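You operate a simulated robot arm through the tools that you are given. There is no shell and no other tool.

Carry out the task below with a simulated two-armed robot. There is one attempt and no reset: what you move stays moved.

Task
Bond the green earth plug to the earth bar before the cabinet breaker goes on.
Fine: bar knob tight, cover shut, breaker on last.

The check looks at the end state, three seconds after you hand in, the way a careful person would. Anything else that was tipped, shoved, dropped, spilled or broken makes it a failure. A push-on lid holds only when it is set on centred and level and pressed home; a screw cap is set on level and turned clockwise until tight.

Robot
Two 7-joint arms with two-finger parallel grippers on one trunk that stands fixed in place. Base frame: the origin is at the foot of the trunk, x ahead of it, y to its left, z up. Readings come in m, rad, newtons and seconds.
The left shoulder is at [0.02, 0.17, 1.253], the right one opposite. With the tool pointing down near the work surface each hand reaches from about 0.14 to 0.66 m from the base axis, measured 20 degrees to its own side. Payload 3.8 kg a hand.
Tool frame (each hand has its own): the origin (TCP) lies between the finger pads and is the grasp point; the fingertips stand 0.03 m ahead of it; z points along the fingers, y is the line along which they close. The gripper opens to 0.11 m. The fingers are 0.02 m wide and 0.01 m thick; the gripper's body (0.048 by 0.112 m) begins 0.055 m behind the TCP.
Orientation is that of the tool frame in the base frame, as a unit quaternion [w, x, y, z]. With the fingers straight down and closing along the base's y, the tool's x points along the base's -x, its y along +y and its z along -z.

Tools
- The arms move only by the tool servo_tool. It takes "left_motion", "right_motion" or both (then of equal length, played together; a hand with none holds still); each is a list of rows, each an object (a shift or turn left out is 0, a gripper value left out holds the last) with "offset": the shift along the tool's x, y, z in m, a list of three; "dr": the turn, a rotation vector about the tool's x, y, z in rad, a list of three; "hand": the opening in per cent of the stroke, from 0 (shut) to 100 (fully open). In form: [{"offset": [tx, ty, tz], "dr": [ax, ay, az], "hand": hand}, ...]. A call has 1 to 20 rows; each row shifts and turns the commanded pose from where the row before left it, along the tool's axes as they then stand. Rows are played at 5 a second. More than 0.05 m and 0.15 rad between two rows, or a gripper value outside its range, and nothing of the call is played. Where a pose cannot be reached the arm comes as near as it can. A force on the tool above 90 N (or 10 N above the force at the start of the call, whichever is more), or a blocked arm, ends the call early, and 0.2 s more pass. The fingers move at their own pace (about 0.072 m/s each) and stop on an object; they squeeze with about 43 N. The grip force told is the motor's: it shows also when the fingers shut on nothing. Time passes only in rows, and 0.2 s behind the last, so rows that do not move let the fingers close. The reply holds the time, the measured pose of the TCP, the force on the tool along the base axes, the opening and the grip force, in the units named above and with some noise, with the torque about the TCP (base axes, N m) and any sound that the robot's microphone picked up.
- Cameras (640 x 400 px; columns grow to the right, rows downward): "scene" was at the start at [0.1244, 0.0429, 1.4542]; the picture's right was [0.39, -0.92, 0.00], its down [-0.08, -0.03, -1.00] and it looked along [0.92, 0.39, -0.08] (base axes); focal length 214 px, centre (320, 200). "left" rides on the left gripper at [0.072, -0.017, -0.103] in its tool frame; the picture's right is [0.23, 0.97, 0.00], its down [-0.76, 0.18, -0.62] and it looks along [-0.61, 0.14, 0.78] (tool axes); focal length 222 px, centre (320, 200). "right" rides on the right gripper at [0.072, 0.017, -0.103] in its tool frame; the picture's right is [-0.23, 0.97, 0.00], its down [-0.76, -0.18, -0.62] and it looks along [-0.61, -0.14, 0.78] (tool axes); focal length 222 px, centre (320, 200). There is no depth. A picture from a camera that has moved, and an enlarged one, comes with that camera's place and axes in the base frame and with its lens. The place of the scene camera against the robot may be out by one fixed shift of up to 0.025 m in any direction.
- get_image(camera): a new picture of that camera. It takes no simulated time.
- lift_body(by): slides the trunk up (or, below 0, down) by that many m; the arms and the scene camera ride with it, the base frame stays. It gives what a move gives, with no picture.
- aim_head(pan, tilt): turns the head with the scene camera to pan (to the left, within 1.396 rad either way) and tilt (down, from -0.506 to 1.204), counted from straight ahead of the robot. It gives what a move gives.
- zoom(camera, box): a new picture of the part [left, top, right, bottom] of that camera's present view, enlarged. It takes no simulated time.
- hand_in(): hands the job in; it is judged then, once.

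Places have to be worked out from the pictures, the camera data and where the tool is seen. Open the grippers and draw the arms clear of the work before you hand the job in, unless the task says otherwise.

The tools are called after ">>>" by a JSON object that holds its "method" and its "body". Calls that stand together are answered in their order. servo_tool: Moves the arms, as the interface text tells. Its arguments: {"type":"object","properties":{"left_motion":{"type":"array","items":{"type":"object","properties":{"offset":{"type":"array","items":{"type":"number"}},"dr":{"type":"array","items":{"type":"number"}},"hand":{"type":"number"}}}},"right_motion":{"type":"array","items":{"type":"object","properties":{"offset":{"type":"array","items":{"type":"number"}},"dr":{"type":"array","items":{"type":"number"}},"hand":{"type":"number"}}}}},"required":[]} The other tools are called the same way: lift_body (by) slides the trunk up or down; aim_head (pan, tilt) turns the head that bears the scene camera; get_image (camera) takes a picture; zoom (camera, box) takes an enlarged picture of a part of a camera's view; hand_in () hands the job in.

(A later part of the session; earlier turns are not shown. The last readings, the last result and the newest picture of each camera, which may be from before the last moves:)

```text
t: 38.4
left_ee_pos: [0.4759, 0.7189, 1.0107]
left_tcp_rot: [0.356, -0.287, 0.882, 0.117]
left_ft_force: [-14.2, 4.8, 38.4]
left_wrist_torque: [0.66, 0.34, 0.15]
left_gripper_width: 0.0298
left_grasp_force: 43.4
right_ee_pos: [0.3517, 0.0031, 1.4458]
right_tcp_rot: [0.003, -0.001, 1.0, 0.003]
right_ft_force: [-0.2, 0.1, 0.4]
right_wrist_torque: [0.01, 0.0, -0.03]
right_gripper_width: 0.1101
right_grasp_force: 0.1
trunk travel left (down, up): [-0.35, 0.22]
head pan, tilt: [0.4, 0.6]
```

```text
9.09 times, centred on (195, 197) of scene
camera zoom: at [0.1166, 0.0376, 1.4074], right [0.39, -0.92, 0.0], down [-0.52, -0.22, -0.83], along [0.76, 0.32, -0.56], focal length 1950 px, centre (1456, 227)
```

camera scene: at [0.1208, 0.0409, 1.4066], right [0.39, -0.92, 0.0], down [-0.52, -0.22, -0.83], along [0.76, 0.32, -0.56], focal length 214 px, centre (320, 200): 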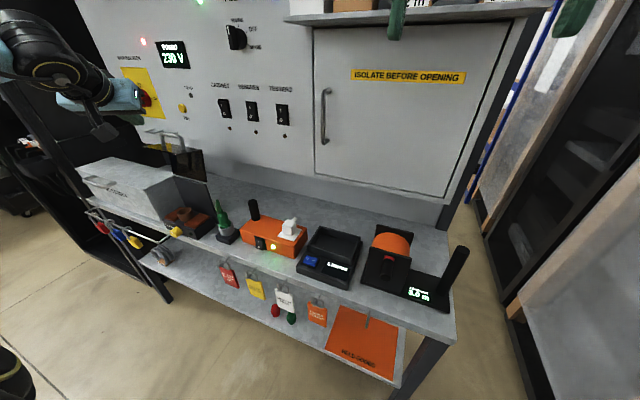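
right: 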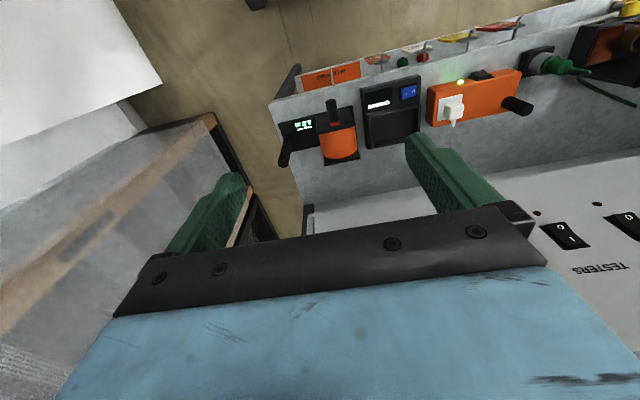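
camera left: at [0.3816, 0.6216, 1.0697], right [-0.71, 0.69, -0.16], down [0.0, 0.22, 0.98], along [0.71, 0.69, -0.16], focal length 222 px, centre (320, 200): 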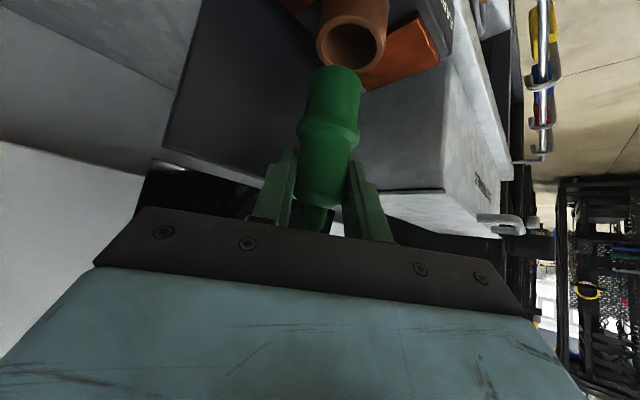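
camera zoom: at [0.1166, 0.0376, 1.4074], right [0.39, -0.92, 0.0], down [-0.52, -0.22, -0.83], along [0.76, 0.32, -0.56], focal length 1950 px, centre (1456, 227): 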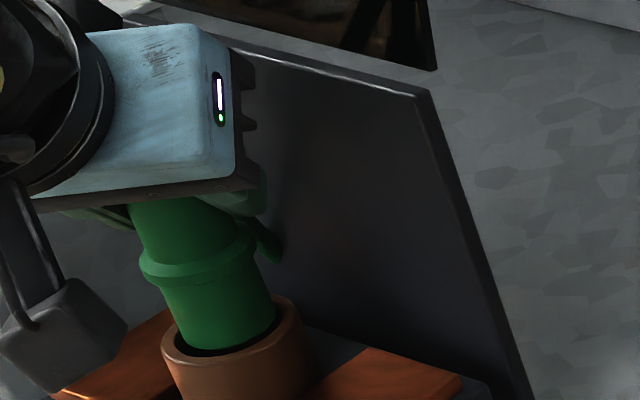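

The plug end touches the rim on its far side (38 N up, −14 N in x); it must come about 3 mm toward the robot. I raise slightly, shift −3 mm in x and lower again.

>>> {"method": "servo_tool", "body": {"left_motion": [{"offset": [-0.0095, 0, -0.0102]}, {"offset": [0.002, 0.0014, -0.0019]}, {"offset": [0.0041, 0, 0.0044]}, {"offset": [0.0041, 0, 0.0044]}]}}

>>> {"method": "zoom", "body": {"camera": "left", "box": [260, 0, 460, 125]}}

>>> {"method": "zoom", "body": {"camera": "scene", "box": [160, 175, 230, 219]}}

```text
t: 39.4
left_ee_pos: [0.4718, 0.7184, 1.0018]
left_tcp_rot: [0.348, -0.289, 0.885, 0.114]
left_ft_force: [0.9, -1.1, -0.8]
left_wrist_torque: [-0.01, -0.03, -0.01]
left_gripper_width: 0.0297
left_grasp_force: 43.3
right_ee_pos: [0.3562, 0.0065, 1.4441]
right_tcp_rot: [0.001, 0.0, 1.0, 0.001]
right_ft_force: [0.7, 0.0, 0.3]
right_wrist_torque: [0.03, -0.01, -0.01]
right_gripper_width: 0.1103
right_grasp_force: 0.0
trunk travel left (down, up): [-0.35, 0.22]
head pan, tilt: [0.4, 0.6]
```

```text
3.20 times, centred on (360, 62) of left
camera zoom: at [0.3827, 0.632, 1.028], right [-0.71, 0.69, -0.15], down [0.0, 0.22, 0.98], along [0.71, 0.69, -0.16], focal length 711 px, centre (192, 640)
```

zoom: 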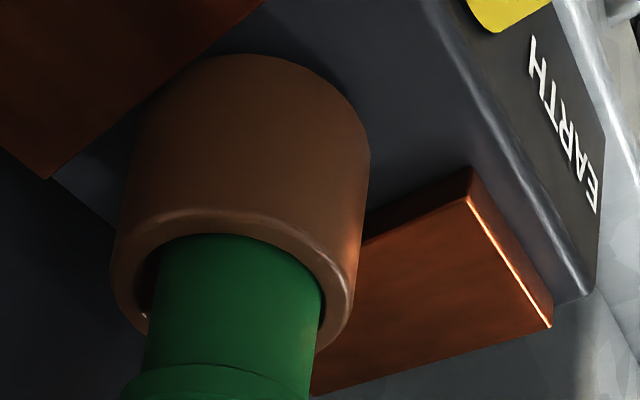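

```text
9.09 times, centred on (195, 197) of scene
camera zoom: at [0.1212, 0.0413, 1.4065], right [0.39, -0.92, 0.0], down [-0.52, -0.22, -0.83], along [0.76, 0.32, -0.56], focal length 1950 px, centre (1456, 227)
```

zoom: 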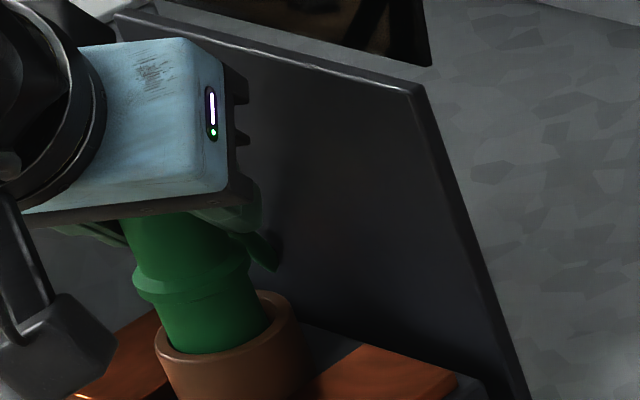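

The plug is entering the ring with no contact force. I continue lowering with small steps.

>>> {"method": "servo_tool", "body": {"left_motion": [{"offset": [0.0037, 0, 0.0047]}, {"offset": [0.0041, 0, 0.0044]}, {"offset": [0.0041, 0, 0.0044]}]}}

>>> {"method": "zoom", "body": {"camera": "left", "box": [260, 0, 460, 125]}}

>>> {"method": "zoom", "body": {"camera": "scene", "box": [160, 175, 230, 219]}}

```text
t: 40.2
left_ee_pos: [0.4728, 0.7193, 0.9848]
left_tcp_rot: [0.349, -0.288, 0.884, 0.114]
left_ft_force: [-0.1, -2.0, -1.3]
left_wrist_torque: [-0.05, 0.02, -0.01]
left_gripper_width: 0.0297
left_grasp_force: 42.4
right_ee_pos: [0.357, 0.0072, 1.4453]
right_tcp_rot: [0.001, 0.0, 1.0, 0.0]
right_ft_force: [-0.4, 0.1, -0.2]
right_wrist_torque: [0.0, 0.01, 0.02]
right_gripper_width: 0.1104
right_grasp_force: 0.0
trunk travel left (down, up): [-0.35, 0.22]
head pan, tilt: [0.4, 0.6]
```

```text
3.20 times, centred on (360, 62) of left
camera zoom: at [0.3835, 0.6322, 1.0104], right [-0.71, 0.69, -0.16], down [0.0, 0.22, 0.98], along [0.71, 0.69, -0.16], focal length 711 px, centre (192, 640)
```

zoom: 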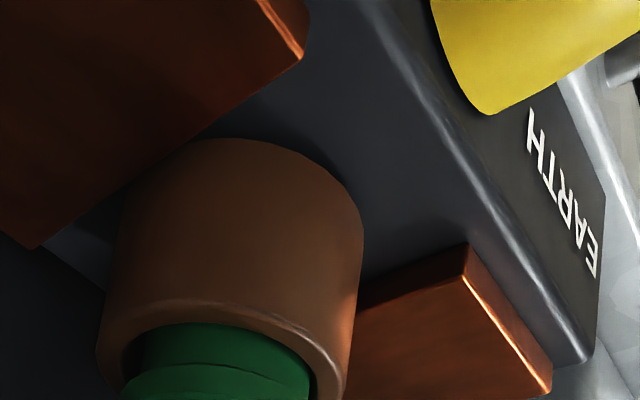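

```text
9.09 times, centred on (195, 197) of scene
camera zoom: at [0.1214, 0.0413, 1.4065], right [0.39, -0.92, 0.0], down [-0.52, -0.22, -0.83], along [0.76, 0.32, -0.56], focal length 1950 px, centre (1456, 227)
```

zoom: 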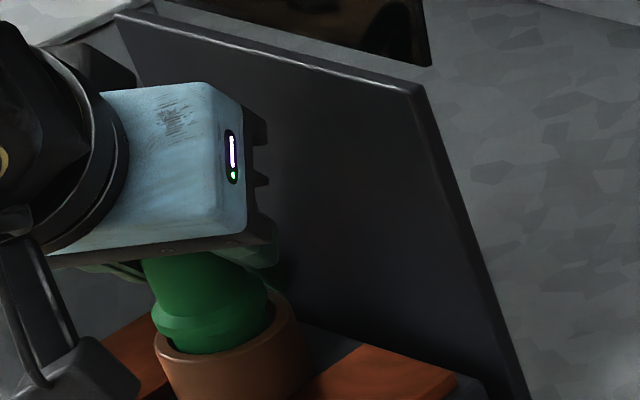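

The flange is just above the rim now. I lower further in small steps until it seats.

>>> {"method": "servo_tool", "body": {"left_motion": [{"offset": [0.0027, 0, 0.0029]}, {"offset": [0.0027, 0, 0.0029]}, {"offset": [0, 0, 0]}]}}

>>> {"method": "zoom", "body": {"camera": "scene", "box": [150, 175, 230, 225]}}

>>> {"method": "get_image", "body": {"camera": "left"}}

```text
t: 41.0
left_ee_pos: [0.4729, 0.7186, 0.9812]
left_tcp_rot: [0.352, -0.288, 0.883, 0.115]
left_ft_force: [-3.6, 4.1, 24.3]
left_wrist_torque: [0.32, 0.19, 0.02]
left_gripper_width: 0.0296
left_grasp_force: 43.4
right_ee_pos: [0.3545, 0.0047, 1.4455]
right_tcp_rot: [0.002, 0.0, 1.0, 0.001]
right_ft_force: [0.5, 0.2, 1.1]
right_wrist_torque: [0.02, -0.01, -0.03]
right_gripper_width: 0.1099
right_grasp_force: 0.1
trunk travel left (down, up): [-0.35, 0.22]
head pan, tilt: [0.4, 0.6]
```

```text
8.00 times, centred on (190, 200) of scene
camera zoom: at [0.1191, 0.0392, 1.407], right [0.39, -0.92, 0.0], down [-0.52, -0.22, -0.83], along [0.76, 0.32, -0.56], focal length 1716 px, centre (1360, 200)
```

zoom: 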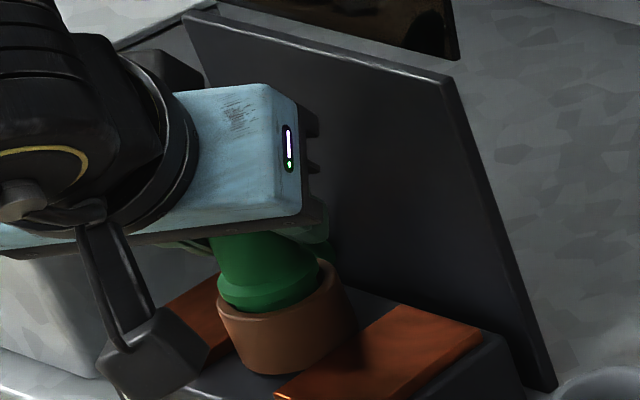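

```text
taken
camera left: at [0.383, 0.6317, 1.0063], right [-0.71, 0.69, -0.16], down [0.0, 0.22, 0.98], along [0.71, 0.69, -0.15], focal length 222 px, centre (320, 200)
```

left: 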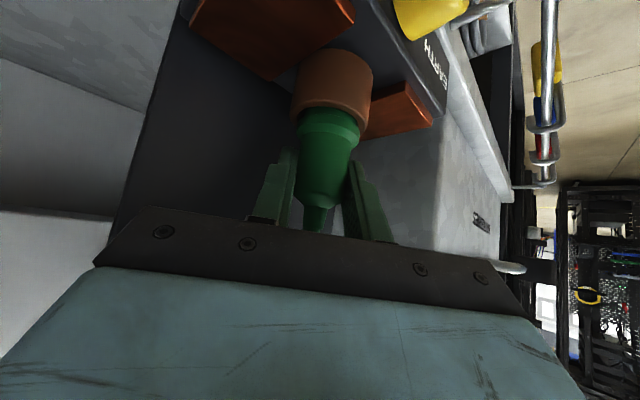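

The plug is seated: 24 N of contact with the flange on the rim, same 4 cm TCP-to-rim offset as in its holder. I relax, open the gripper, and back away along the tool axis.

>>> {"method": "servo_tool", "body": {"left_motion": [{"offset": [-0.0015, 0, -0.0016]}, {"hand": 25}, {"hand": 35}, {"hand": 45}, {"hand": 50}, {"hand": 50}]}}

>>> {"method": "get_image", "body": {"camera": "left"}}

```text
t: 42.4
left_ee_pos: [0.4732, 0.718, 0.9799]
left_tcp_rot: [0.348, -0.289, 0.885, 0.114]
left_ft_force: [1.0, 0.4, -1.2]
left_wrist_torque: [-0.01, 0.0, -0.05]
left_gripper_width: 0.0549
left_grasp_force: 0.1
right_ee_pos: [0.3567, 0.0065, 1.444]
right_tcp_rot: [0.001, 0.0, 1.0, 0.001]
right_ft_force: [0.3, 0.2, 0.0]
right_wrist_torque: [-0.01, -0.01, -0.04]
right_gripper_width: 0.1098
right_grasp_force: 0.0
trunk travel left (down, up): [-0.35, 0.22]
head pan, tilt: [0.4, 0.6]
```

```text
taken
camera left: at [0.3832, 0.6323, 1.0047], right [-0.71, 0.69, -0.15], down [0.0, 0.22, 0.98], along [0.71, 0.69, -0.16], focal length 222 px, centre (320, 200)
```

left: 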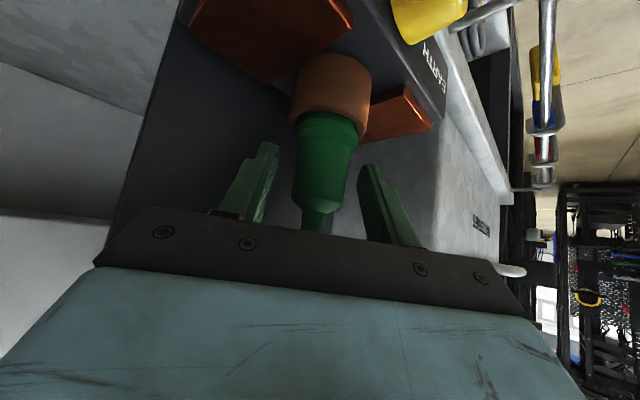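

Released cleanly; the plug stands in the ring. I back the hand out along its axis, then look at the knob and plug.

>>> {"method": "servo_tool", "body": {"left_motion": [{"offset": [0, 0, -0.03]}, {"offset": [0, 0, -0.03]}, {"offset": [0, 0, -0.04]}, {"offset": [0, 0, -0.04]}]}}

>>> {"method": "get_image", "body": {"camera": "left"}}

>>> {"method": "zoom", "body": {"camera": "scene", "box": [130, 160, 260, 250]}}

```text
t: 43.4
left_ee_pos: [0.396, 0.6638, 1.0822]
left_tcp_rot: [0.348, -0.288, 0.885, 0.114]
left_ft_force: [0.3, -0.8, 0.5]
left_wrist_torque: [-0.03, -0.01, 0.0]
left_gripper_width: 0.055
left_grasp_force: 0.0
right_ee_pos: [0.3564, 0.0058, 1.4453]
right_tcp_rot: [0.0, 0.001, 1.0, 0.002]
right_ft_force: [-0.3, -0.6, 0.0]
right_wrist_torque: [0.03, -0.01, 0.03]
right_gripper_width: 0.11
right_grasp_force: 0.0
trunk travel left (down, up): [-0.35, 0.22]
head pan, tilt: [0.4, 0.6]
```

```text
taken
camera left: at [0.3058, 0.5762, 1.108], right [-0.71, 0.69, -0.15], down [0.0, 0.22, 0.98], along [0.71, 0.69, -0.16], focal length 222 px, centre (320, 200)
```

left: 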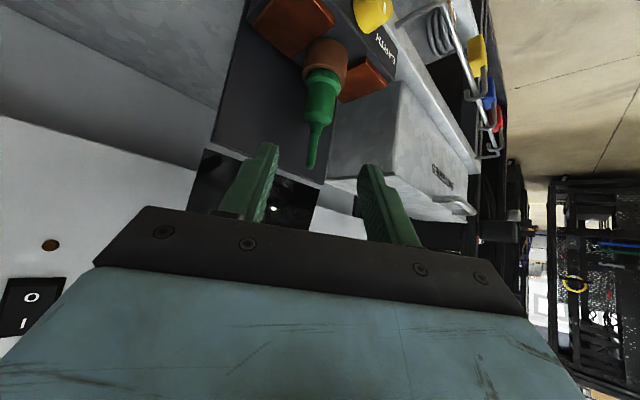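

```text
4.44 times, centred on (195, 205) of scene
camera zoom: at [0.1208, 0.0405, 1.4066], right [0.39, -0.92, 0.0], down [-0.52, -0.22, -0.83], along [0.76, 0.32, -0.56], focal length 953 px, centre (876, 178)
```

zoom: 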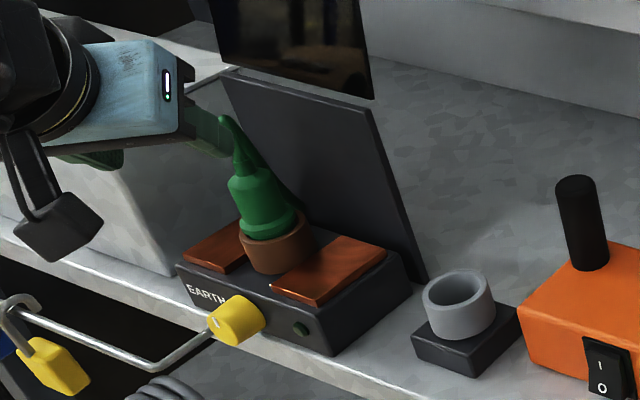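

The plug stands properly in the ring. Now I move the left hand to view the yellow knob close up from the front.

>>> {"method": "servo_tool", "body": {"left_motion": [{"dr": [0, -0.125, 0]}, {"dr": [0, -0.125, 0]}, {"offset": [0.033, 0.0119, -0.0009]}, {"offset": [0.033, 0.0119, -0.0009]}, {"offset": [0.033, 0.0119, -0.0009]}]}}

>>> {"method": "get_image", "body": {"camera": "left"}}

>>> {"method": "get_image", "body": {"camera": "right"}}

```text
t: 44.8
left_ee_pos: [0.2495, 0.6592, 0.9253]
left_tcp_rot: [0.336, -0.249, 0.889, 0.187]
left_ft_force: [0.3, 0.7, 0.6]
left_wrist_torque: [-0.02, 0.08, 0.01]
left_gripper_width: 0.0549
left_grasp_force: 0.0
right_ee_pos: [0.3597, 0.0075, 1.4427]
right_tcp_rot: [-0.001, 0.001, 1.0, 0.001]
right_ft_force: [-0.3, -0.2, -0.8]
right_wrist_torque: [0.0, 0.01, 0.02]
right_gripper_width: 0.1101
right_grasp_force: 0.0
trunk travel left (down, up): [-0.35, 0.22]
head pan, tilt: [0.4, 0.6]
stopped in row 5 (left hand): the arm was blocked; the commanded pose is now the measured one
```

```text
taken
camera left: at [0.1598, 0.5713, 0.9445], right [-0.7, 0.71, 0.01], down [0.08, 0.07, 0.99], along [0.71, 0.7, -0.11], focal length 222 px, centre (320, 200)
```

left: 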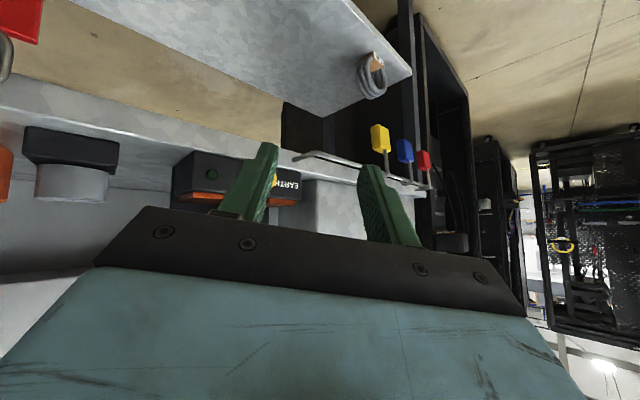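

```text
taken
camera right: at [0.2851, 0.0236, 1.5469], right [0.23, 0.97, 0.0], down [0.76, -0.18, 0.62], along [0.61, -0.14, -0.78], focal length 222 px, centre (320, 200)
```

right: 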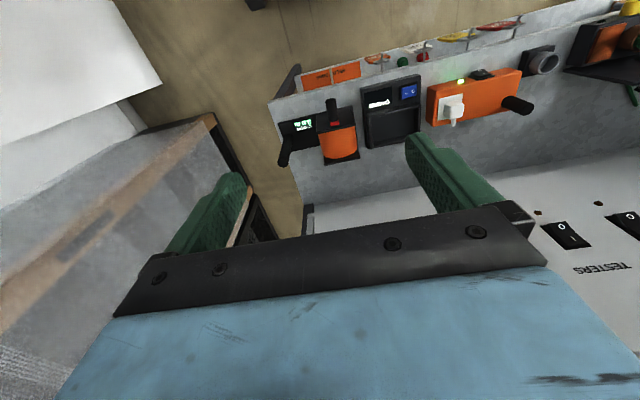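

The arm was reported blocked and ended lower than commanded. I check the scene before doing anything else.

>>> {"method": "get_image", "body": {"camera": "scene"}}

>>> {"method": "zoom", "body": {"camera": "left", "box": [0, 100, 320, 300]}}

```text
taken
camera scene: at [0.124, 0.0412, 1.4063], right [0.39, -0.92, 0.0], down [-0.52, -0.22, -0.82], along [0.76, 0.32, -0.57], focal length 214 px, centre (320, 200)
```

scene: 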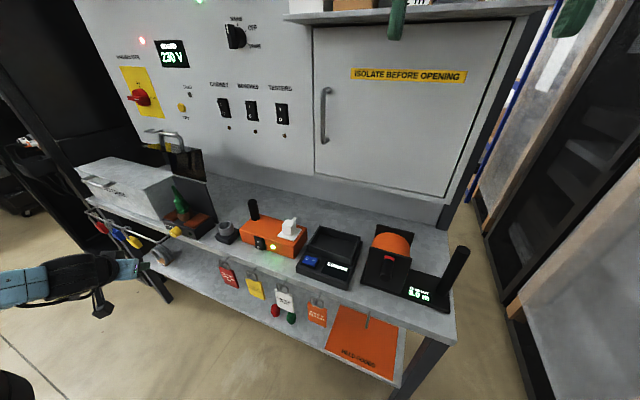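

```text
2.00 times, centred on (160, 200) of left
camera zoom: at [0.1598, 0.5713, 0.9445], right [-0.7, 0.71, 0.01], down [0.08, 0.07, 0.99], along [0.71, 0.7, -0.11], focal length 444 px, centre (640, 200)
```

zoom: 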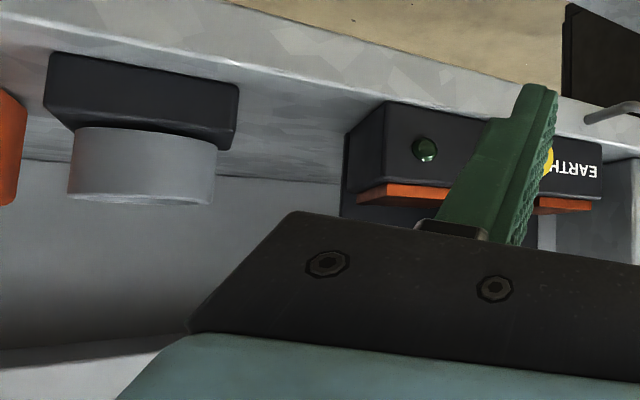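

Nothing on the bench moved; the arm seems to have swung through an awkward configuration in front of the bench. I test a small careful motion back up and forward.

>>> {"method": "servo_tool", "body": {"left_motion": [{"offset": [0, 0, -0.02]}, {"offset": [0, 0, -0.02]}]}}

>>> {"method": "get_image", "body": {"camera": "scene"}}

```text
t: 45.4
left_ee_pos: [0.2267, 0.6397, 0.9545]
left_tcp_rot: [0.337, -0.249, 0.889, 0.187]
left_ft_force: [-0.6, -0.2, 0.3]
left_wrist_torque: [-0.01, 0.0, -0.02]
left_gripper_width: 0.055
left_grasp_force: 0.0
right_ee_pos: [0.3564, 0.0065, 1.4436]
right_tcp_rot: [0.001, 0.0, 1.0, 0.001]
right_ft_force: [0.0, -0.8, 0.1]
right_wrist_torque: [0.01, -0.02, 0.01]
right_gripper_width: 0.11
right_grasp_force: 0.1
trunk travel left (down, up): [-0.35, 0.22]
head pan, tilt: [0.4, 0.6]
```

```text
taken
camera scene: at [0.1205, 0.041, 1.4066], right [0.39, -0.92, 0.0], down [-0.52, -0.22, -0.83], along [0.76, 0.32, -0.56], focal length 214 px, centre (320, 200)
```

scene: 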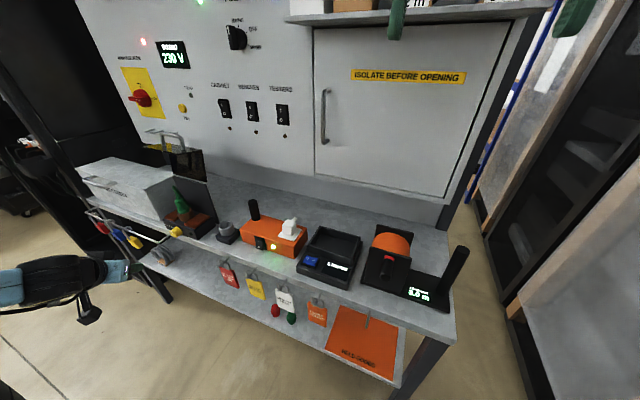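

The arm responds normally again. I raise the left hand so that there is room, before lowering the trunk to get a better arm posture for the knob.

>>> {"method": "servo_tool", "body": {"left_motion": [{"offset": [-0.0261, 0.0008, -0.0328]}, {"offset": [-0.0261, 0.0008, -0.0328]}, {"offset": [-0.0261, 0.0008, -0.0328]}, {"offset": [-0.0261, 0.0008, -0.0328]}]}}

>>> {"method": "get_image", "body": {"camera": "left"}}

```text
t: 46.4
left_ee_pos: [0.2279, 0.6072, 1.1188]
left_tcp_rot: [0.337, -0.247, 0.889, 0.187]
left_ft_force: [0.8, 0.7, 0.1]
left_wrist_torque: [-0.01, 0.0, -0.01]
left_gripper_width: 0.0553
left_grasp_force: 0.1
right_ee_pos: [0.3573, 0.0058, 1.4435]
right_tcp_rot: [0.0, 0.001, 1.0, 0.002]
right_ft_force: [-0.7, -0.7, 0.1]
right_wrist_torque: [0.0, -0.01, -0.01]
right_gripper_width: 0.11
right_grasp_force: 0.0
trunk travel left (down, up): [-0.35, 0.22]
head pan, tilt: [0.4, 0.6]
```

```text
taken
camera left: at [0.1379, 0.5194, 1.1382], right [-0.7, 0.71, 0.0], down [0.08, 0.07, 0.99], along [0.71, 0.7, -0.11], focal length 222 px, centre (320, 200)
```

left: 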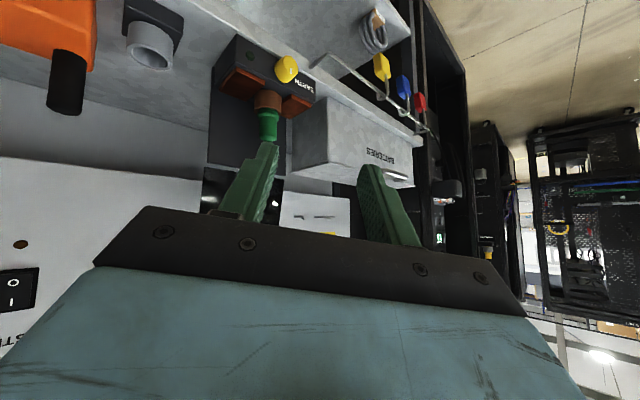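

>>> {"method": "zoom", "body": {"camera": "left", "box": [200, 20, 400, 145]}}

>>> {"method": "zoom", "body": {"camera": "scene", "box": [150, 195, 220, 245]}}

```text
3.20 times, centred on (300, 82) of left
camera zoom: at [0.1379, 0.5194, 1.1382], right [-0.7, 0.71, 0.0], down [0.08, 0.07, 0.99], along [0.71, 0.7, -0.11], focal length 711 px, centre (384, 576)
```

zoom: 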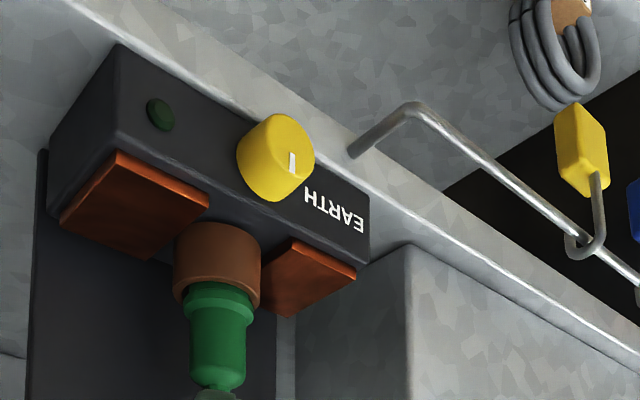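

```text
8.00 times, centred on (185, 220) of scene
camera zoom: at [0.1213, 0.0403, 1.4066], right [0.39, -0.92, 0.0], down [-0.52, -0.22, -0.83], along [0.76, 0.32, -0.56], focal length 1716 px, centre (1400, 40)
```

zoom: 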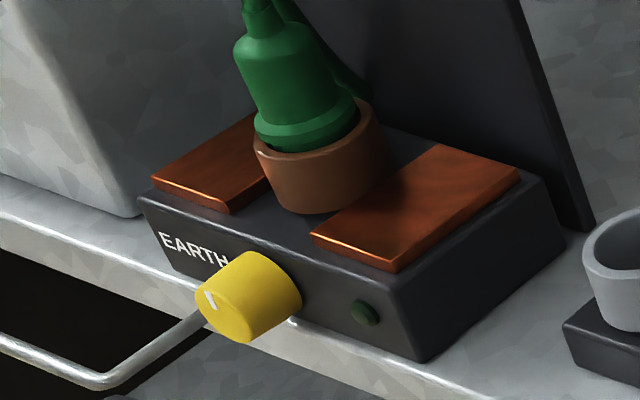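

The knob is round with its white mark pointing up; face center ≈ (0.413, 0.72, 0.886). I zoom further to see how much room there is to the bench edge beneath it.

>>> {"method": "zoom", "body": {"camera": "left", "box": [240, 25, 340, 90]}}

>>> {"method": "zoom", "body": {"camera": "scene", "box": [155, 210, 205, 245]}}

```text
6.15 times, centred on (290, 58) of left
camera zoom: at [0.1379, 0.5194, 1.1382], right [-0.7, 0.71, 0.0], down [0.08, 0.07, 0.99], along [0.71, 0.7, -0.11], focal length 1367 px, centre (505, 1077)
```

zoom: 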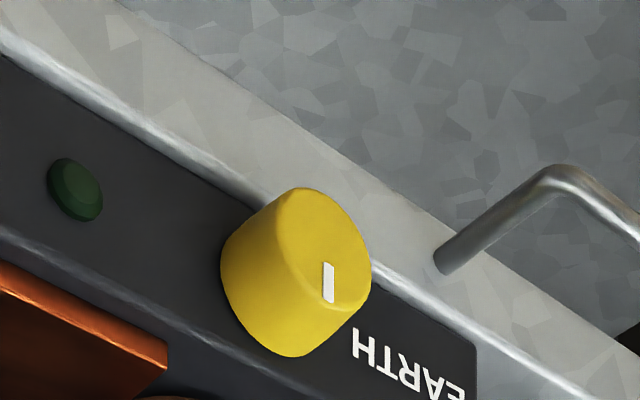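

```text
11.43 times, centred on (180, 228) of scene
camera zoom: at [0.1213, 0.0403, 1.4066], right [0.39, -0.92, 0.0], down [-0.52, -0.22, -0.83], along [0.76, 0.32, -0.56], focal length 2451 px, centre (1920, -114)
```

zoom: 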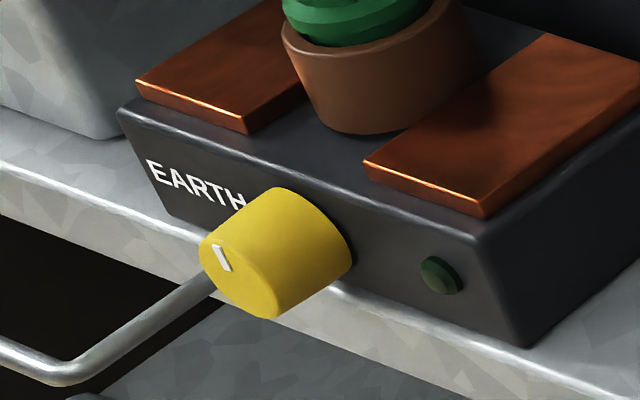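

Only about 2 cm of the knob stands in front of the bench edge, so I'll grip it diagonally with the tool pointing left‑forward and turn about its axis. First I lower the trunk by 0.15 m for a better posture of the left arm.

>>> {"method": "lift_body", "body": {"by": -0.15}}

>>> {"method": "get_image", "body": {"camera": "scene"}}

>>> {"method": "get_image", "body": {"camera": "right"}}

```text
t: 48.1
left_ee_pos: [0.2271, 0.6079, 0.9687]
left_tcp_rot: [0.337, -0.248, 0.889, 0.187]
left_ft_force: [0.4, 0.5, -0.6]
left_wrist_torque: [0.0, -0.01, 0.0]
left_gripper_width: 0.055
left_grasp_force: 0.0
right_ee_pos: [0.3563, 0.0071, 1.2944]
right_tcp_rot: [0.001, 0.0, 1.0, 0.001]
right_ft_force: [0.0, -0.7, -0.8]
right_wrist_torque: [0.01, -0.02, 0.05]
right_gripper_width: 0.11
right_grasp_force: 0.1
trunk travel left (down, up): [-0.2, 0.37]
head pan, tilt: [0.4, 0.6]
```

```text
taken
camera scene: at [0.1213, 0.0413, 1.2566], right [0.39, -0.92, 0.0], down [-0.52, -0.22, -0.83], along [0.76, 0.32, -0.56], focal length 214 px, centre (320, 200)
```

scene: 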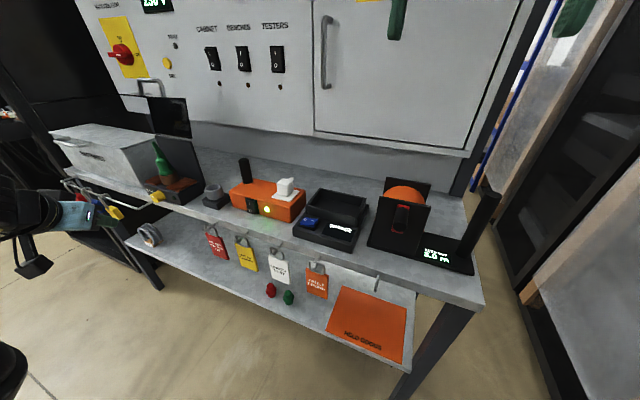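

```text
taken
camera right: at [0.2817, 0.0237, 1.3979], right [0.23, 0.97, 0.0], down [0.76, -0.18, 0.62], along [0.61, -0.14, -0.78], focal length 222 px, centre (320, 200)
```

right: 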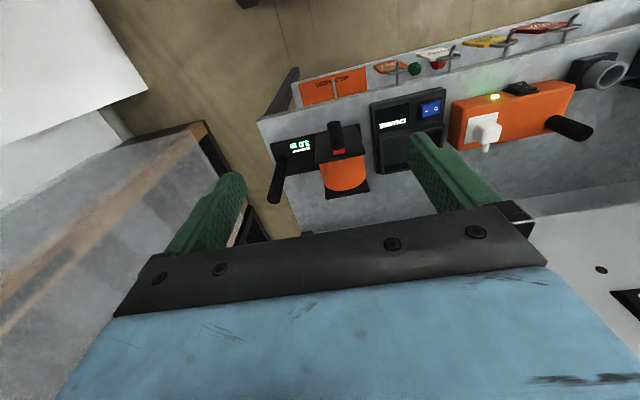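

All clear after lowering. I rotate the left hand in place into the knob-gripping orientation (fingers upper-left / lower-right of the knob).

>>> {"method": "servo_tool", "body": {"left_motion": [{"dr": [-0.0003, -0.0532, 0.1166]}, {"dr": [-0.0003, -0.0532, 0.1166]}, {"dr": [-0.0003, -0.0532, 0.1166]}, {"dr": [-0.0003, -0.0532, 0.1166]}, {"dr": [-0.0003, -0.0532, 0.1166]}, {"dr": [-0.0003, -0.0532, 0.1166]}, {"dr": [-0.0003, -0.0532, 0.1166]}]}}

>>> {"method": "get_image", "body": {"camera": "left"}}

>>> {"method": "get_image", "body": {"camera": "scene"}}

```text
t: 49.7
left_ee_pos: [0.2285, 0.6071, 0.9681]
left_tcp_rot: [0.39, 0.163, 0.837, 0.347]
left_ft_force: [-0.2, 0.3, -0.4]
left_wrist_torque: [0.04, 0.01, 0.01]
left_gripper_width: 0.0549
left_grasp_force: 0.0
right_ee_pos: [0.3559, 0.0058, 1.2942]
right_tcp_rot: [0.001, 0.001, 1.0, 0.0]
right_ft_force: [0.7, 0.8, -0.1]
right_wrist_torque: [-0.01, 0.01, 0.01]
right_gripper_width: 0.1097
right_grasp_force: 0.0
trunk travel left (down, up): [-0.2, 0.37]
head pan, tilt: [0.4, 0.6]
```

```text
taken
camera left: at [0.1021, 0.5886, 0.9636], right [-0.15, 0.81, 0.57], down [0.01, -0.57, 0.82], along [0.99, 0.13, 0.07], focal length 222 px, centre (320, 200)
```

left: 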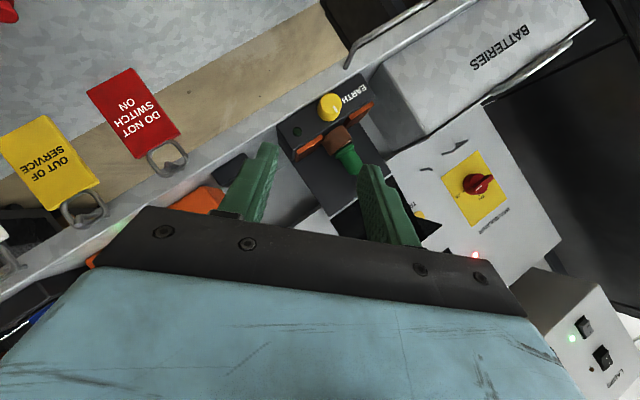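

```text
taken
camera scene: at [0.1212, 0.0414, 1.2565], right [0.39, -0.92, 0.0], down [-0.52, -0.22, -0.83], along [0.76, 0.32, -0.56], focal length 214 px, centre (320, 200)
```

scene: 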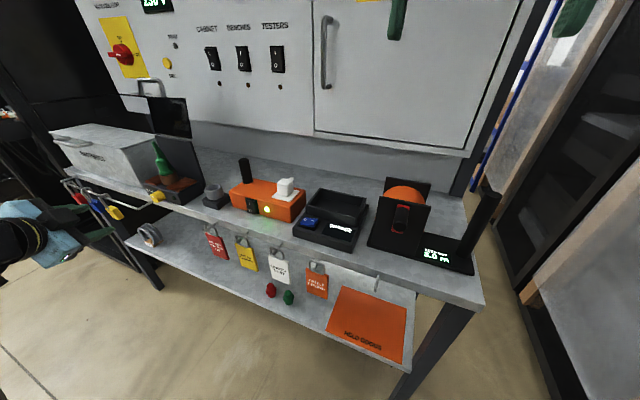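

>>> {"method": "zoom", "body": {"camera": "left", "box": [270, 60, 390, 180]}}

>>> {"method": "zoom", "body": {"camera": "scene", "box": [125, 150, 225, 215]}}

```text
3.33 times, centred on (330, 120) of left
camera zoom: at [0.1021, 0.5886, 0.9636], right [-0.15, 0.81, 0.57], down [0.01, -0.57, 0.82], along [0.99, 0.13, 0.07], focal length 740 px, centre (287, 467)
```

zoom: 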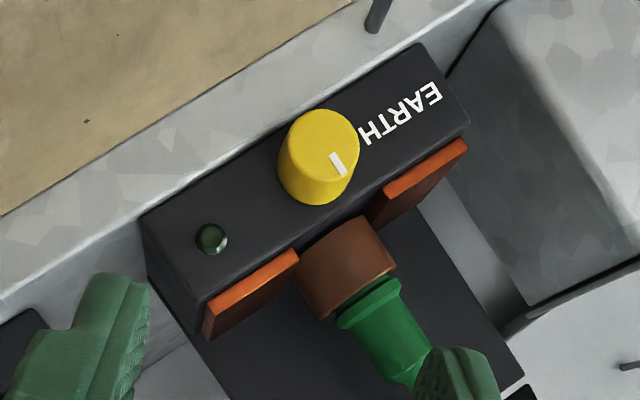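

```text
6.15 times, centred on (175, 182) of scene
camera zoom: at [0.1212, 0.0414, 1.2565], right [0.39, -0.92, 0.0], down [-0.52, -0.22, -0.83], along [0.76, 0.32, -0.56], focal length 1320 px, centre (1212, 308)
```

zoom: 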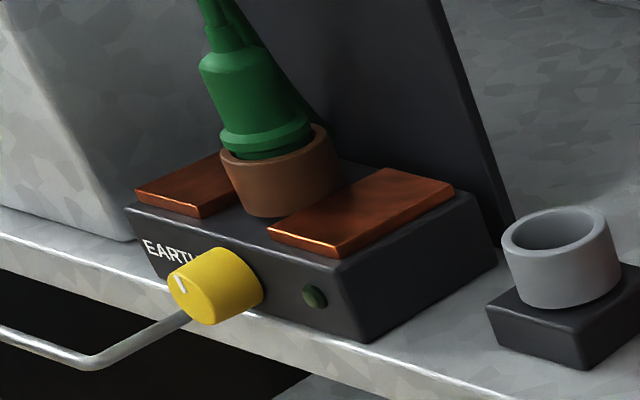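

Knob face center refined to about (0.415, 0.7205, 0.8845). I align with it and approach to 6 cm.

>>> {"method": "servo_tool", "body": {"left_motion": [{"offset": [-0.0127, 0.0213, 0.033]}, {"offset": [0, 0, 0.04]}, {"offset": [0, 0, 0.04]}, {"offset": [0, 0, 0.04]}]}}

>>> {"method": "get_image", "body": {"camera": "left"}}

>>> {"method": "zoom", "body": {"camera": "scene", "box": [90, 150, 225, 235]}}

```text
t: 50.7
left_ee_pos: [0.3527, 0.6878, 0.9199]
left_tcp_rot: [0.389, 0.16, 0.838, 0.348]
left_ft_force: [0.3, -0.5, -0.7]
left_wrist_torque: [-0.01, -0.02, 0.02]
left_gripper_width: 0.055
left_grasp_force: 0.1
right_ee_pos: [0.3561, 0.0086, 1.2946]
right_tcp_rot: [0.0, -0.001, 1.0, 0.001]
right_ft_force: [0.5, 0.5, -0.6]
right_wrist_torque: [-0.01, 0.0, 0.02]
right_gripper_width: 0.1098
right_grasp_force: 0.1
trunk travel left (down, up): [-0.2, 0.37]
head pan, tilt: [0.4, 0.6]
```

```text
taken
camera left: at [0.2269, 0.6674, 0.9147], right [-0.15, 0.81, 0.56], down [0.01, -0.57, 0.82], along [0.99, 0.13, 0.07], focal length 222 px, centre (320, 200)
```

left: 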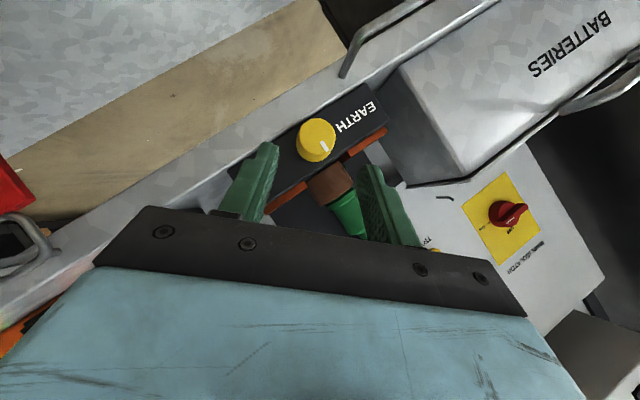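

```text
4.71 times, centred on (158, 192) of scene
camera zoom: at [0.1218, 0.0418, 1.2564], right [0.39, -0.92, 0.0], down [-0.52, -0.22, -0.82], along [0.76, 0.32, -0.57], focal length 1009 px, centre (1085, 235)
```

zoom: 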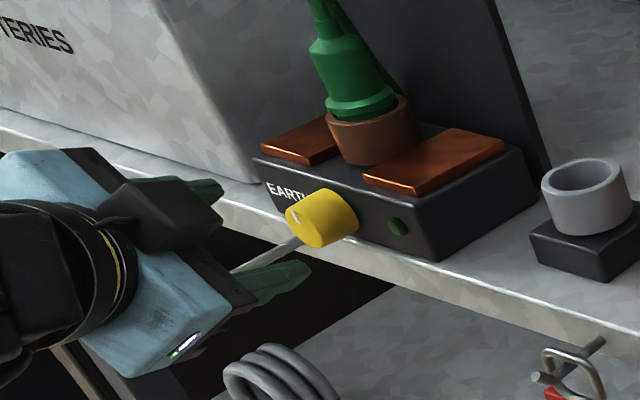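

The knob is centered between the fingers. I advance the last 6 cm slowly.

>>> {"method": "servo_tool", "body": {"left_motion": [{"offset": [-0.0028, -0.0019, 0.02]}, {"offset": [0, 0, 0.02]}, {"offset": [0, 0, 0.019]}]}}

>>> {"method": "get_image", "body": {"camera": "left"}}

>>> {"method": "zoom", "body": {"camera": "scene", "box": [90, 150, 225, 235]}}

```text
t: 51.5
left_ee_pos: [0.3986, 0.7129, 0.8932]
left_tcp_rot: [0.39, 0.16, 0.838, 0.347]
left_ft_force: [-0.3, -0.5, 0.1]
left_wrist_torque: [0.0, -0.03, 0.0]
left_gripper_width: 0.0548
left_grasp_force: 0.0
right_ee_pos: [0.3572, 0.0073, 1.2941]
right_tcp_rot: [0.001, 0.0, 1.0, 0.001]
right_ft_force: [-0.5, -0.2, -0.5]
right_wrist_torque: [-0.03, -0.02, -0.01]
right_gripper_width: 0.1101
right_grasp_force: 0.1
trunk travel left (down, up): [-0.2, 0.37]
head pan, tilt: [0.4, 0.6]
```

```text
taken
camera left: at [0.2736, 0.6918, 0.889], right [-0.15, 0.81, 0.56], down [0.01, -0.57, 0.82], along [0.99, 0.13, 0.07], focal length 222 px, centre (320, 200)
```

left: 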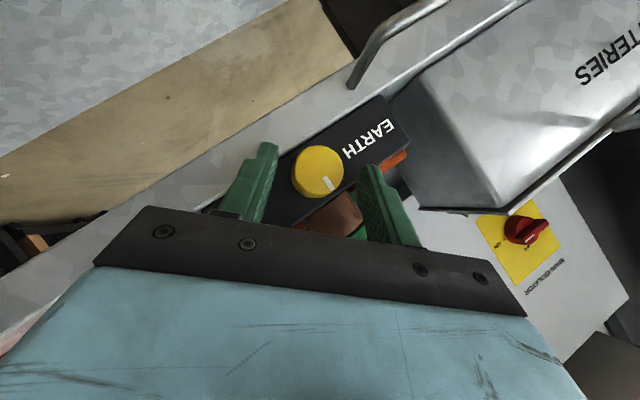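

```text
4.71 times, centred on (158, 192) of scene
camera zoom: at [0.1216, 0.0416, 1.2564], right [0.39, -0.92, 0.0], down [-0.52, -0.22, -0.82], along [0.76, 0.32, -0.57], focal length 1009 px, centre (1085, 235)
```

zoom: 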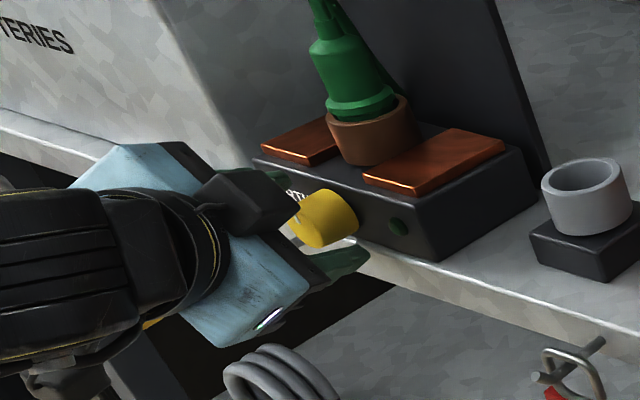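

Knob face matches the prediction. I narrow the fingers, advance 5 mm more above the bench edge, and close on the knob.

>>> {"method": "servo_tool", "body": {"left_motion": [{"hand": 37}, {"hand": 37}, {"offset": [0, 0, 0.005]}, {"hand": 20}, {"hand": 0}, {"hand": 0}, {"hand": 0}]}}

>>> {"method": "get_image", "body": {"camera": "left"}}

```text
t: 53.1
left_ee_pos: [0.4027, 0.7136, 0.8896]
left_tcp_rot: [0.39, 0.161, 0.838, 0.346]
left_ft_force: [-2.3, -5.5, -6.6]
left_wrist_torque: [-0.11, 0.34, -0.12]
left_gripper_width: 0.0334
left_grasp_force: 44.8
right_ee_pos: [0.3563, 0.0068, 1.2946]
right_tcp_rot: [0.002, 0.0, 1.0, 0.001]
right_ft_force: [-0.4, 0.6, -0.2]
right_wrist_torque: [0.01, -0.02, -0.04]
right_gripper_width: 0.1099
right_grasp_force: 0.0
trunk travel left (down, up): [-0.2, 0.37]
head pan, tilt: [0.4, 0.6]
```

```text
taken
camera left: at [0.2772, 0.6933, 0.8862], right [-0.15, 0.81, 0.56], down [0.01, -0.57, 0.82], along [0.99, 0.13, 0.07], focal length 222 px, centre (320, 200)
```

left: 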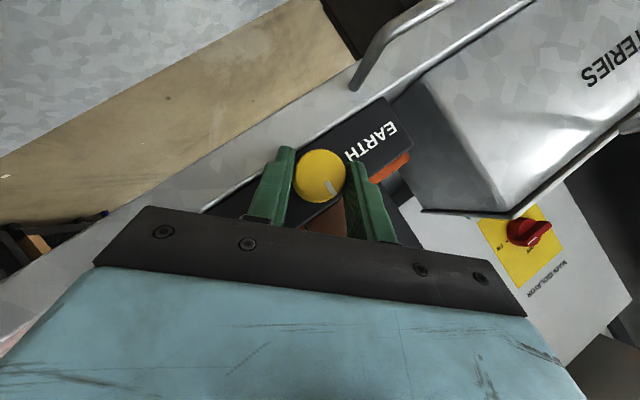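

Gripped on the knob (3.3 cm). I turn it clockwise (about +x) in steps of 0.13 rad, rotating rigidly about the knob axis, and check the torque.

>>> {"method": "servo_tool", "body": {"left_motion": [{"offset": [0.0002, -0.0011, 0.0002], "dr": [-0.0835, 0.0, 0.0996]}, {"offset": [0.0002, -0.0011, 0.0002], "dr": [-0.0835, 0.0, 0.0996]}, {"offset": [0.0002, -0.0011, 0.0002], "dr": [-0.0835, 0.0, 0.0996]}, {"offset": [0.0002, -0.0011, 0.0002], "dr": [-0.0835, 0.0, 0.0996]}, {"offset": [0.0002, -0.0011, 0.0002], "dr": [-0.0835, 0.0, 0.0996]}]}}

>>> {"method": "get_image", "body": {"camera": "left"}}

```text
t: 53.9
left_ee_pos: [0.3977, 0.7386, 0.8815]
left_tcp_rot: [0.325, 0.185, 0.823, 0.426]
left_ft_force: [-27.7, 16.1, 2.5]
left_wrist_torque: [-0.1, 0.14, 0.01]
left_gripper_width: 0.0001
left_grasp_force: 37.3
left hand out of reach, approached as far as the arm can: row 1, 2, 3
right_ee_pos: [0.3565, 0.0039, 1.2946]
right_tcp_rot: [0.0, 0.001, 1.0, 0.002]
right_ft_force: [1.2, -1.1, -0.3]
right_wrist_torque: [0.07, 0.05, -0.03]
right_gripper_width: 0.1098
right_grasp_force: 0.0
trunk travel left (down, up): [-0.2, 0.37]
head pan, tilt: [0.4, 0.6]
stopped in row 3 (left hand): the force on the tool passed its limit at 111 N (the readings are from after the stop); the commanded pose is now the measured one
```

```text
taken
camera left: at [0.273, 0.7116, 0.8833], right [-0.14, 0.69, 0.71], down [0.12, -0.7, 0.7], along [0.98, 0.18, 0.01], focal length 222 px, centre (320, 200)
```

left: 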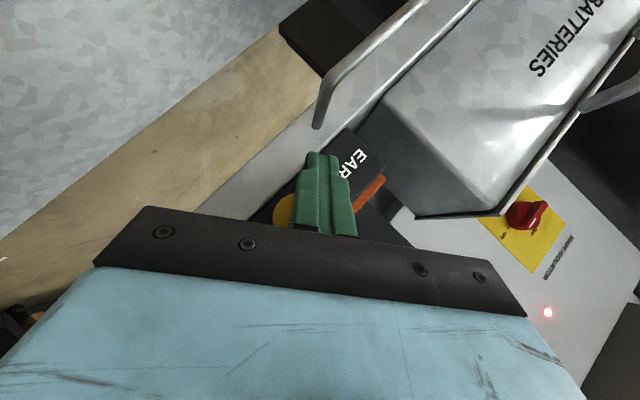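

The arm hit a reach/joint limit while turning and slipped off the knob, closing on nothing. I back straight out toward the robot and look for any effect.

>>> {"method": "servo_tool", "body": {"left_motion": [{"offset": [0.0179, -0.0007, -0.0173]}, {"offset": [0.0179, -0.0007, -0.0173]}, {"offset": [0.0179, -0.0007, -0.0173]}]}}

>>> {"method": "get_image", "body": {"camera": "left"}}

>>> {"method": "zoom", "body": {"camera": "scene", "box": [90, 150, 225, 235]}}

```text
t: 54.7
left_ee_pos: [0.3378, 0.7342, 0.8853]
left_tcp_rot: [0.335, 0.192, 0.823, 0.418]
left_ft_force: [0.2, 0.3, 0.6]
left_wrist_torque: [-0.03, 0.02, 0.02]
left_gripper_width: 0.0
left_grasp_force: 37.3
left hand out of reach, approached as far as the arm can: row 3
right_ee_pos: [0.3563, 0.0062, 1.2945]
right_tcp_rot: [0.001, 0.0, 1.0, 0.001]
right_ft_force: [0.0, -0.9, 0.2]
right_wrist_torque: [0.02, -0.01, 0.0]
right_gripper_width: 0.1099
right_grasp_force: 0.1
trunk travel left (down, up): [-0.2, 0.37]
head pan, tilt: [0.4, 0.6]
```

```text
taken
camera left: at [0.2129, 0.7103, 0.8867], right [-0.12, 0.7, 0.71], down [0.1, -0.7, 0.71], along [0.99, 0.16, 0.02], focal length 222 px, centre (320, 200)
```

left: 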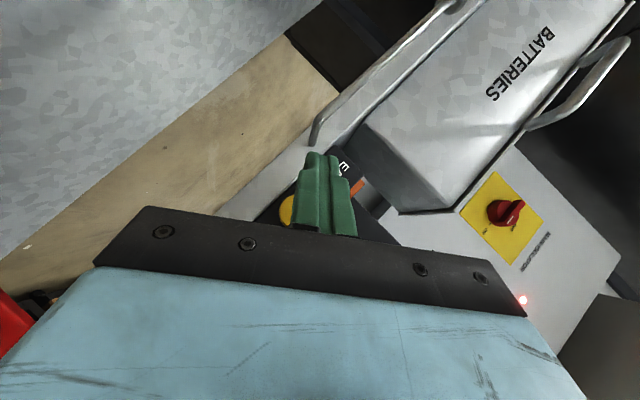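

```text
4.71 times, centred on (158, 192) of scene
camera zoom: at [0.1214, 0.0408, 1.2566], right [0.39, -0.92, 0.0], down [-0.52, -0.22, -0.83], along [0.76, 0.32, -0.56], focal length 1009 px, centre (1085, 235)
```

zoom: 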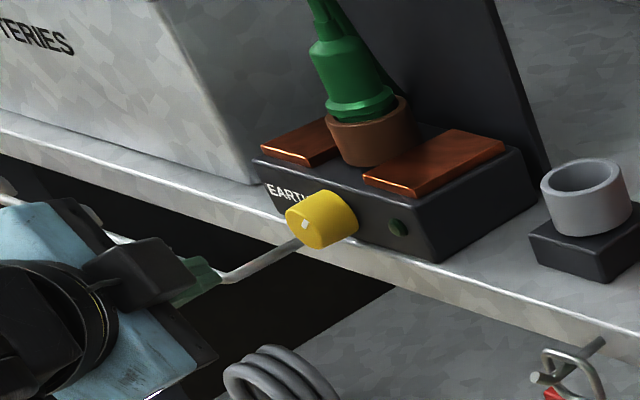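

>>> {"method": "zoom", "body": {"camera": "scene", "box": [140, 180, 180, 210]}}

>>> {"method": "zoom", "body": {"camera": "scene", "box": [40, 90, 240, 220]}}

```text
13.33 times, centred on (160, 195) of scene
camera zoom: at [0.1214, 0.0408, 1.2566], right [0.39, -0.92, 0.0], down [-0.52, -0.22, -0.83], along [0.76, 0.32, -0.56], focal length 2860 px, centre (2453, 267)
```

zoom: 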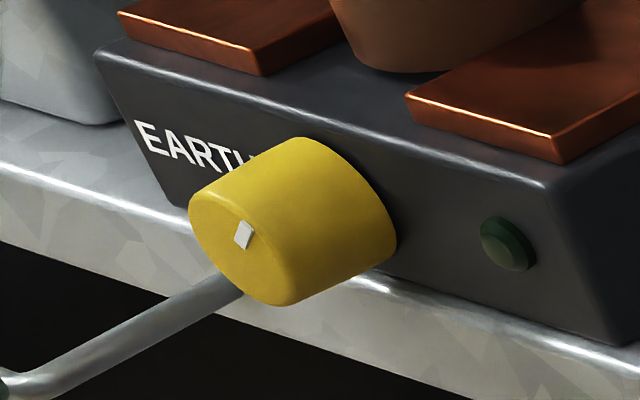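

```text
3.08 times, centred on (140, 155) of scene
camera zoom: at [0.1214, 0.0408, 1.2566], right [0.39, -0.92, 0.0], down [-0.52, -0.22, -0.83], along [0.76, 0.32, -0.56], focal length 660 px, centre (874, 338)
```

zoom: 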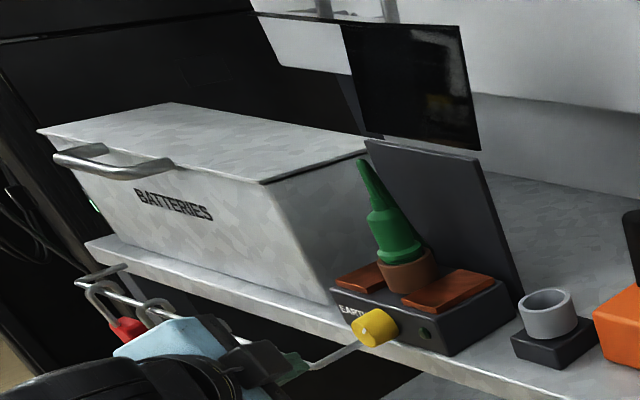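

Good: the knob mark has turned about 45° clockwise, and nothing else moved. I withdraw to free space to find the wrist's roll limits before the next stroke.

>>> {"method": "servo_tool", "body": {"left_motion": [{"offset": [-0.007, 0.005, -0.0425], "hand": 50}, {"offset": [-0.007, 0.005, -0.0425]}, {"offset": [-0.007, 0.005, -0.0425]}, {"offset": [-0.007, 0.005, -0.0425]}]}}

>>> {"method": "servo_tool", "body": {"left_motion": [{"dr": [0, 0, -0.14]}, {"dr": [0, 0, -0.14]}, {"dr": [0, 0, -0.14]}, {"dr": [0, 0, -0.14]}, {"dr": [0, 0, -0.14]}, {"dr": [0, 0, -0.14]}, {"dr": [0, 0, -0.14]}]}}

>>> {"method": "get_image", "body": {"camera": "left"}}

```text
t: 55.7
left_ee_pos: [0.2379, 0.6338, 0.9825]
left_tcp_rot: [0.335, 0.19, 0.82, 0.423]
left_ft_force: [-0.3, 0.5, 0.8]
left_wrist_torque: [-0.01, 0.01, 0.01]
left_gripper_width: 0.0552
left_grasp_force: 0.1
right_ee_pos: [0.3565, 0.0067, 1.2948]
right_tcp_rot: [0.001, 0.0, 1.0, 0.002]
right_ft_force: [0.3, -0.2, 0.1]
right_wrist_torque: [0.03, 0.01, 0.0]
right_gripper_width: 0.1102
right_grasp_force: 0.0
trunk travel left (down, up): [-0.2, 0.37]
head pan, tilt: [0.4, 0.6]
```

```text
t: 57.3
left_ee_pos: [0.2374, 0.6345, 0.9832]
left_tcp_rot: [0.494, -0.219, 0.813, 0.216]
left_ft_force: [-0.5, -0.1, -0.2]
left_wrist_torque: [0.01, -0.02, -0.02]
left_gripper_width: 0.0554
left_grasp_force: 0.1
right_ee_pos: [0.3557, 0.0066, 1.2942]
right_tcp_rot: [0.0, 0.0, 1.0, 0.001]
right_ft_force: [-0.5, 0.2, 0.3]
right_wrist_torque: [-0.01, -0.04, 0.0]
right_gripper_width: 0.1101
right_grasp_force: 0.1
trunk travel left (down, up): [-0.2, 0.37]
head pan, tilt: [0.4, 0.6]
```

```text
taken
camera left: at [0.1432, 0.5521, 0.9579], right [-0.65, 0.76, -0.07], down [-0.23, -0.1, 0.97], along [0.73, 0.64, 0.24], focal length 222 px, centre (320, 200)
```

left: 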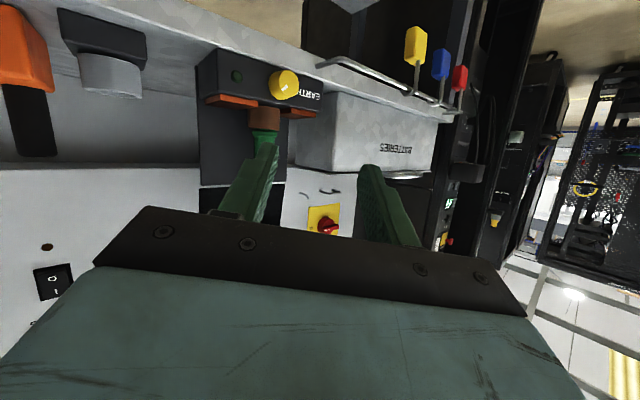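

No limit on this side so far. I continue rolling the other way to see how far it goes.

>>> {"method": "servo_tool", "body": {"left_motion": [{"dr": [0, 0, -0.14]}, {"dr": [0, 0, -0.14]}, {"dr": [0, 0, -0.14]}, {"dr": [0, 0, -0.14]}, {"dr": [0, 0, -0.14]}, {"dr": [0, 0, -0.14]}, {"dr": [0, 0, -0.14]}, {"dr": [0, 0, -0.14]}, {"dr": [0, 0, -0.14]}, {"dr": [0, 0, -0.14]}]}}

>>> {"method": "get_image", "body": {"camera": "left"}}

```text
t: 59.5
left_ee_pos: [0.2368, 0.6347, 0.9815]
left_tcp_rot: [-0.515, 0.691, -0.482, 0.154]
left_ft_force: [0.8, 0.4, -0.5]
left_wrist_torque: [0.0, -0.05, 0.0]
left_gripper_width: 0.0549
left_grasp_force: 0.0
right_ee_pos: [0.3557, 0.0077, 1.2942]
right_tcp_rot: [0.001, 0.0, 1.0, 0.001]
right_ft_force: [0.0, 0.2, 0.1]
right_wrist_torque: [0.02, 0.05, 0.0]
right_gripper_width: 0.1099
right_grasp_force: 0.2
trunk travel left (down, up): [-0.2, 0.37]
head pan, tilt: [0.4, 0.6]
```

```text
taken
camera left: at [0.2075, 0.5165, 1.019], right [-0.38, -0.19, -0.9], down [-0.9, 0.28, 0.33], along [0.19, 0.94, -0.28], focal length 222 px, centre (320, 200)
```

left: 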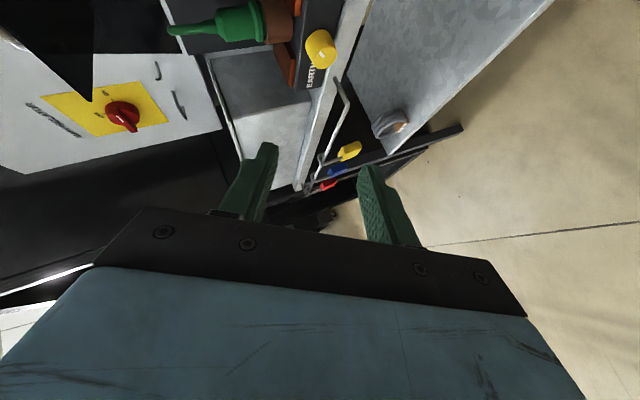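

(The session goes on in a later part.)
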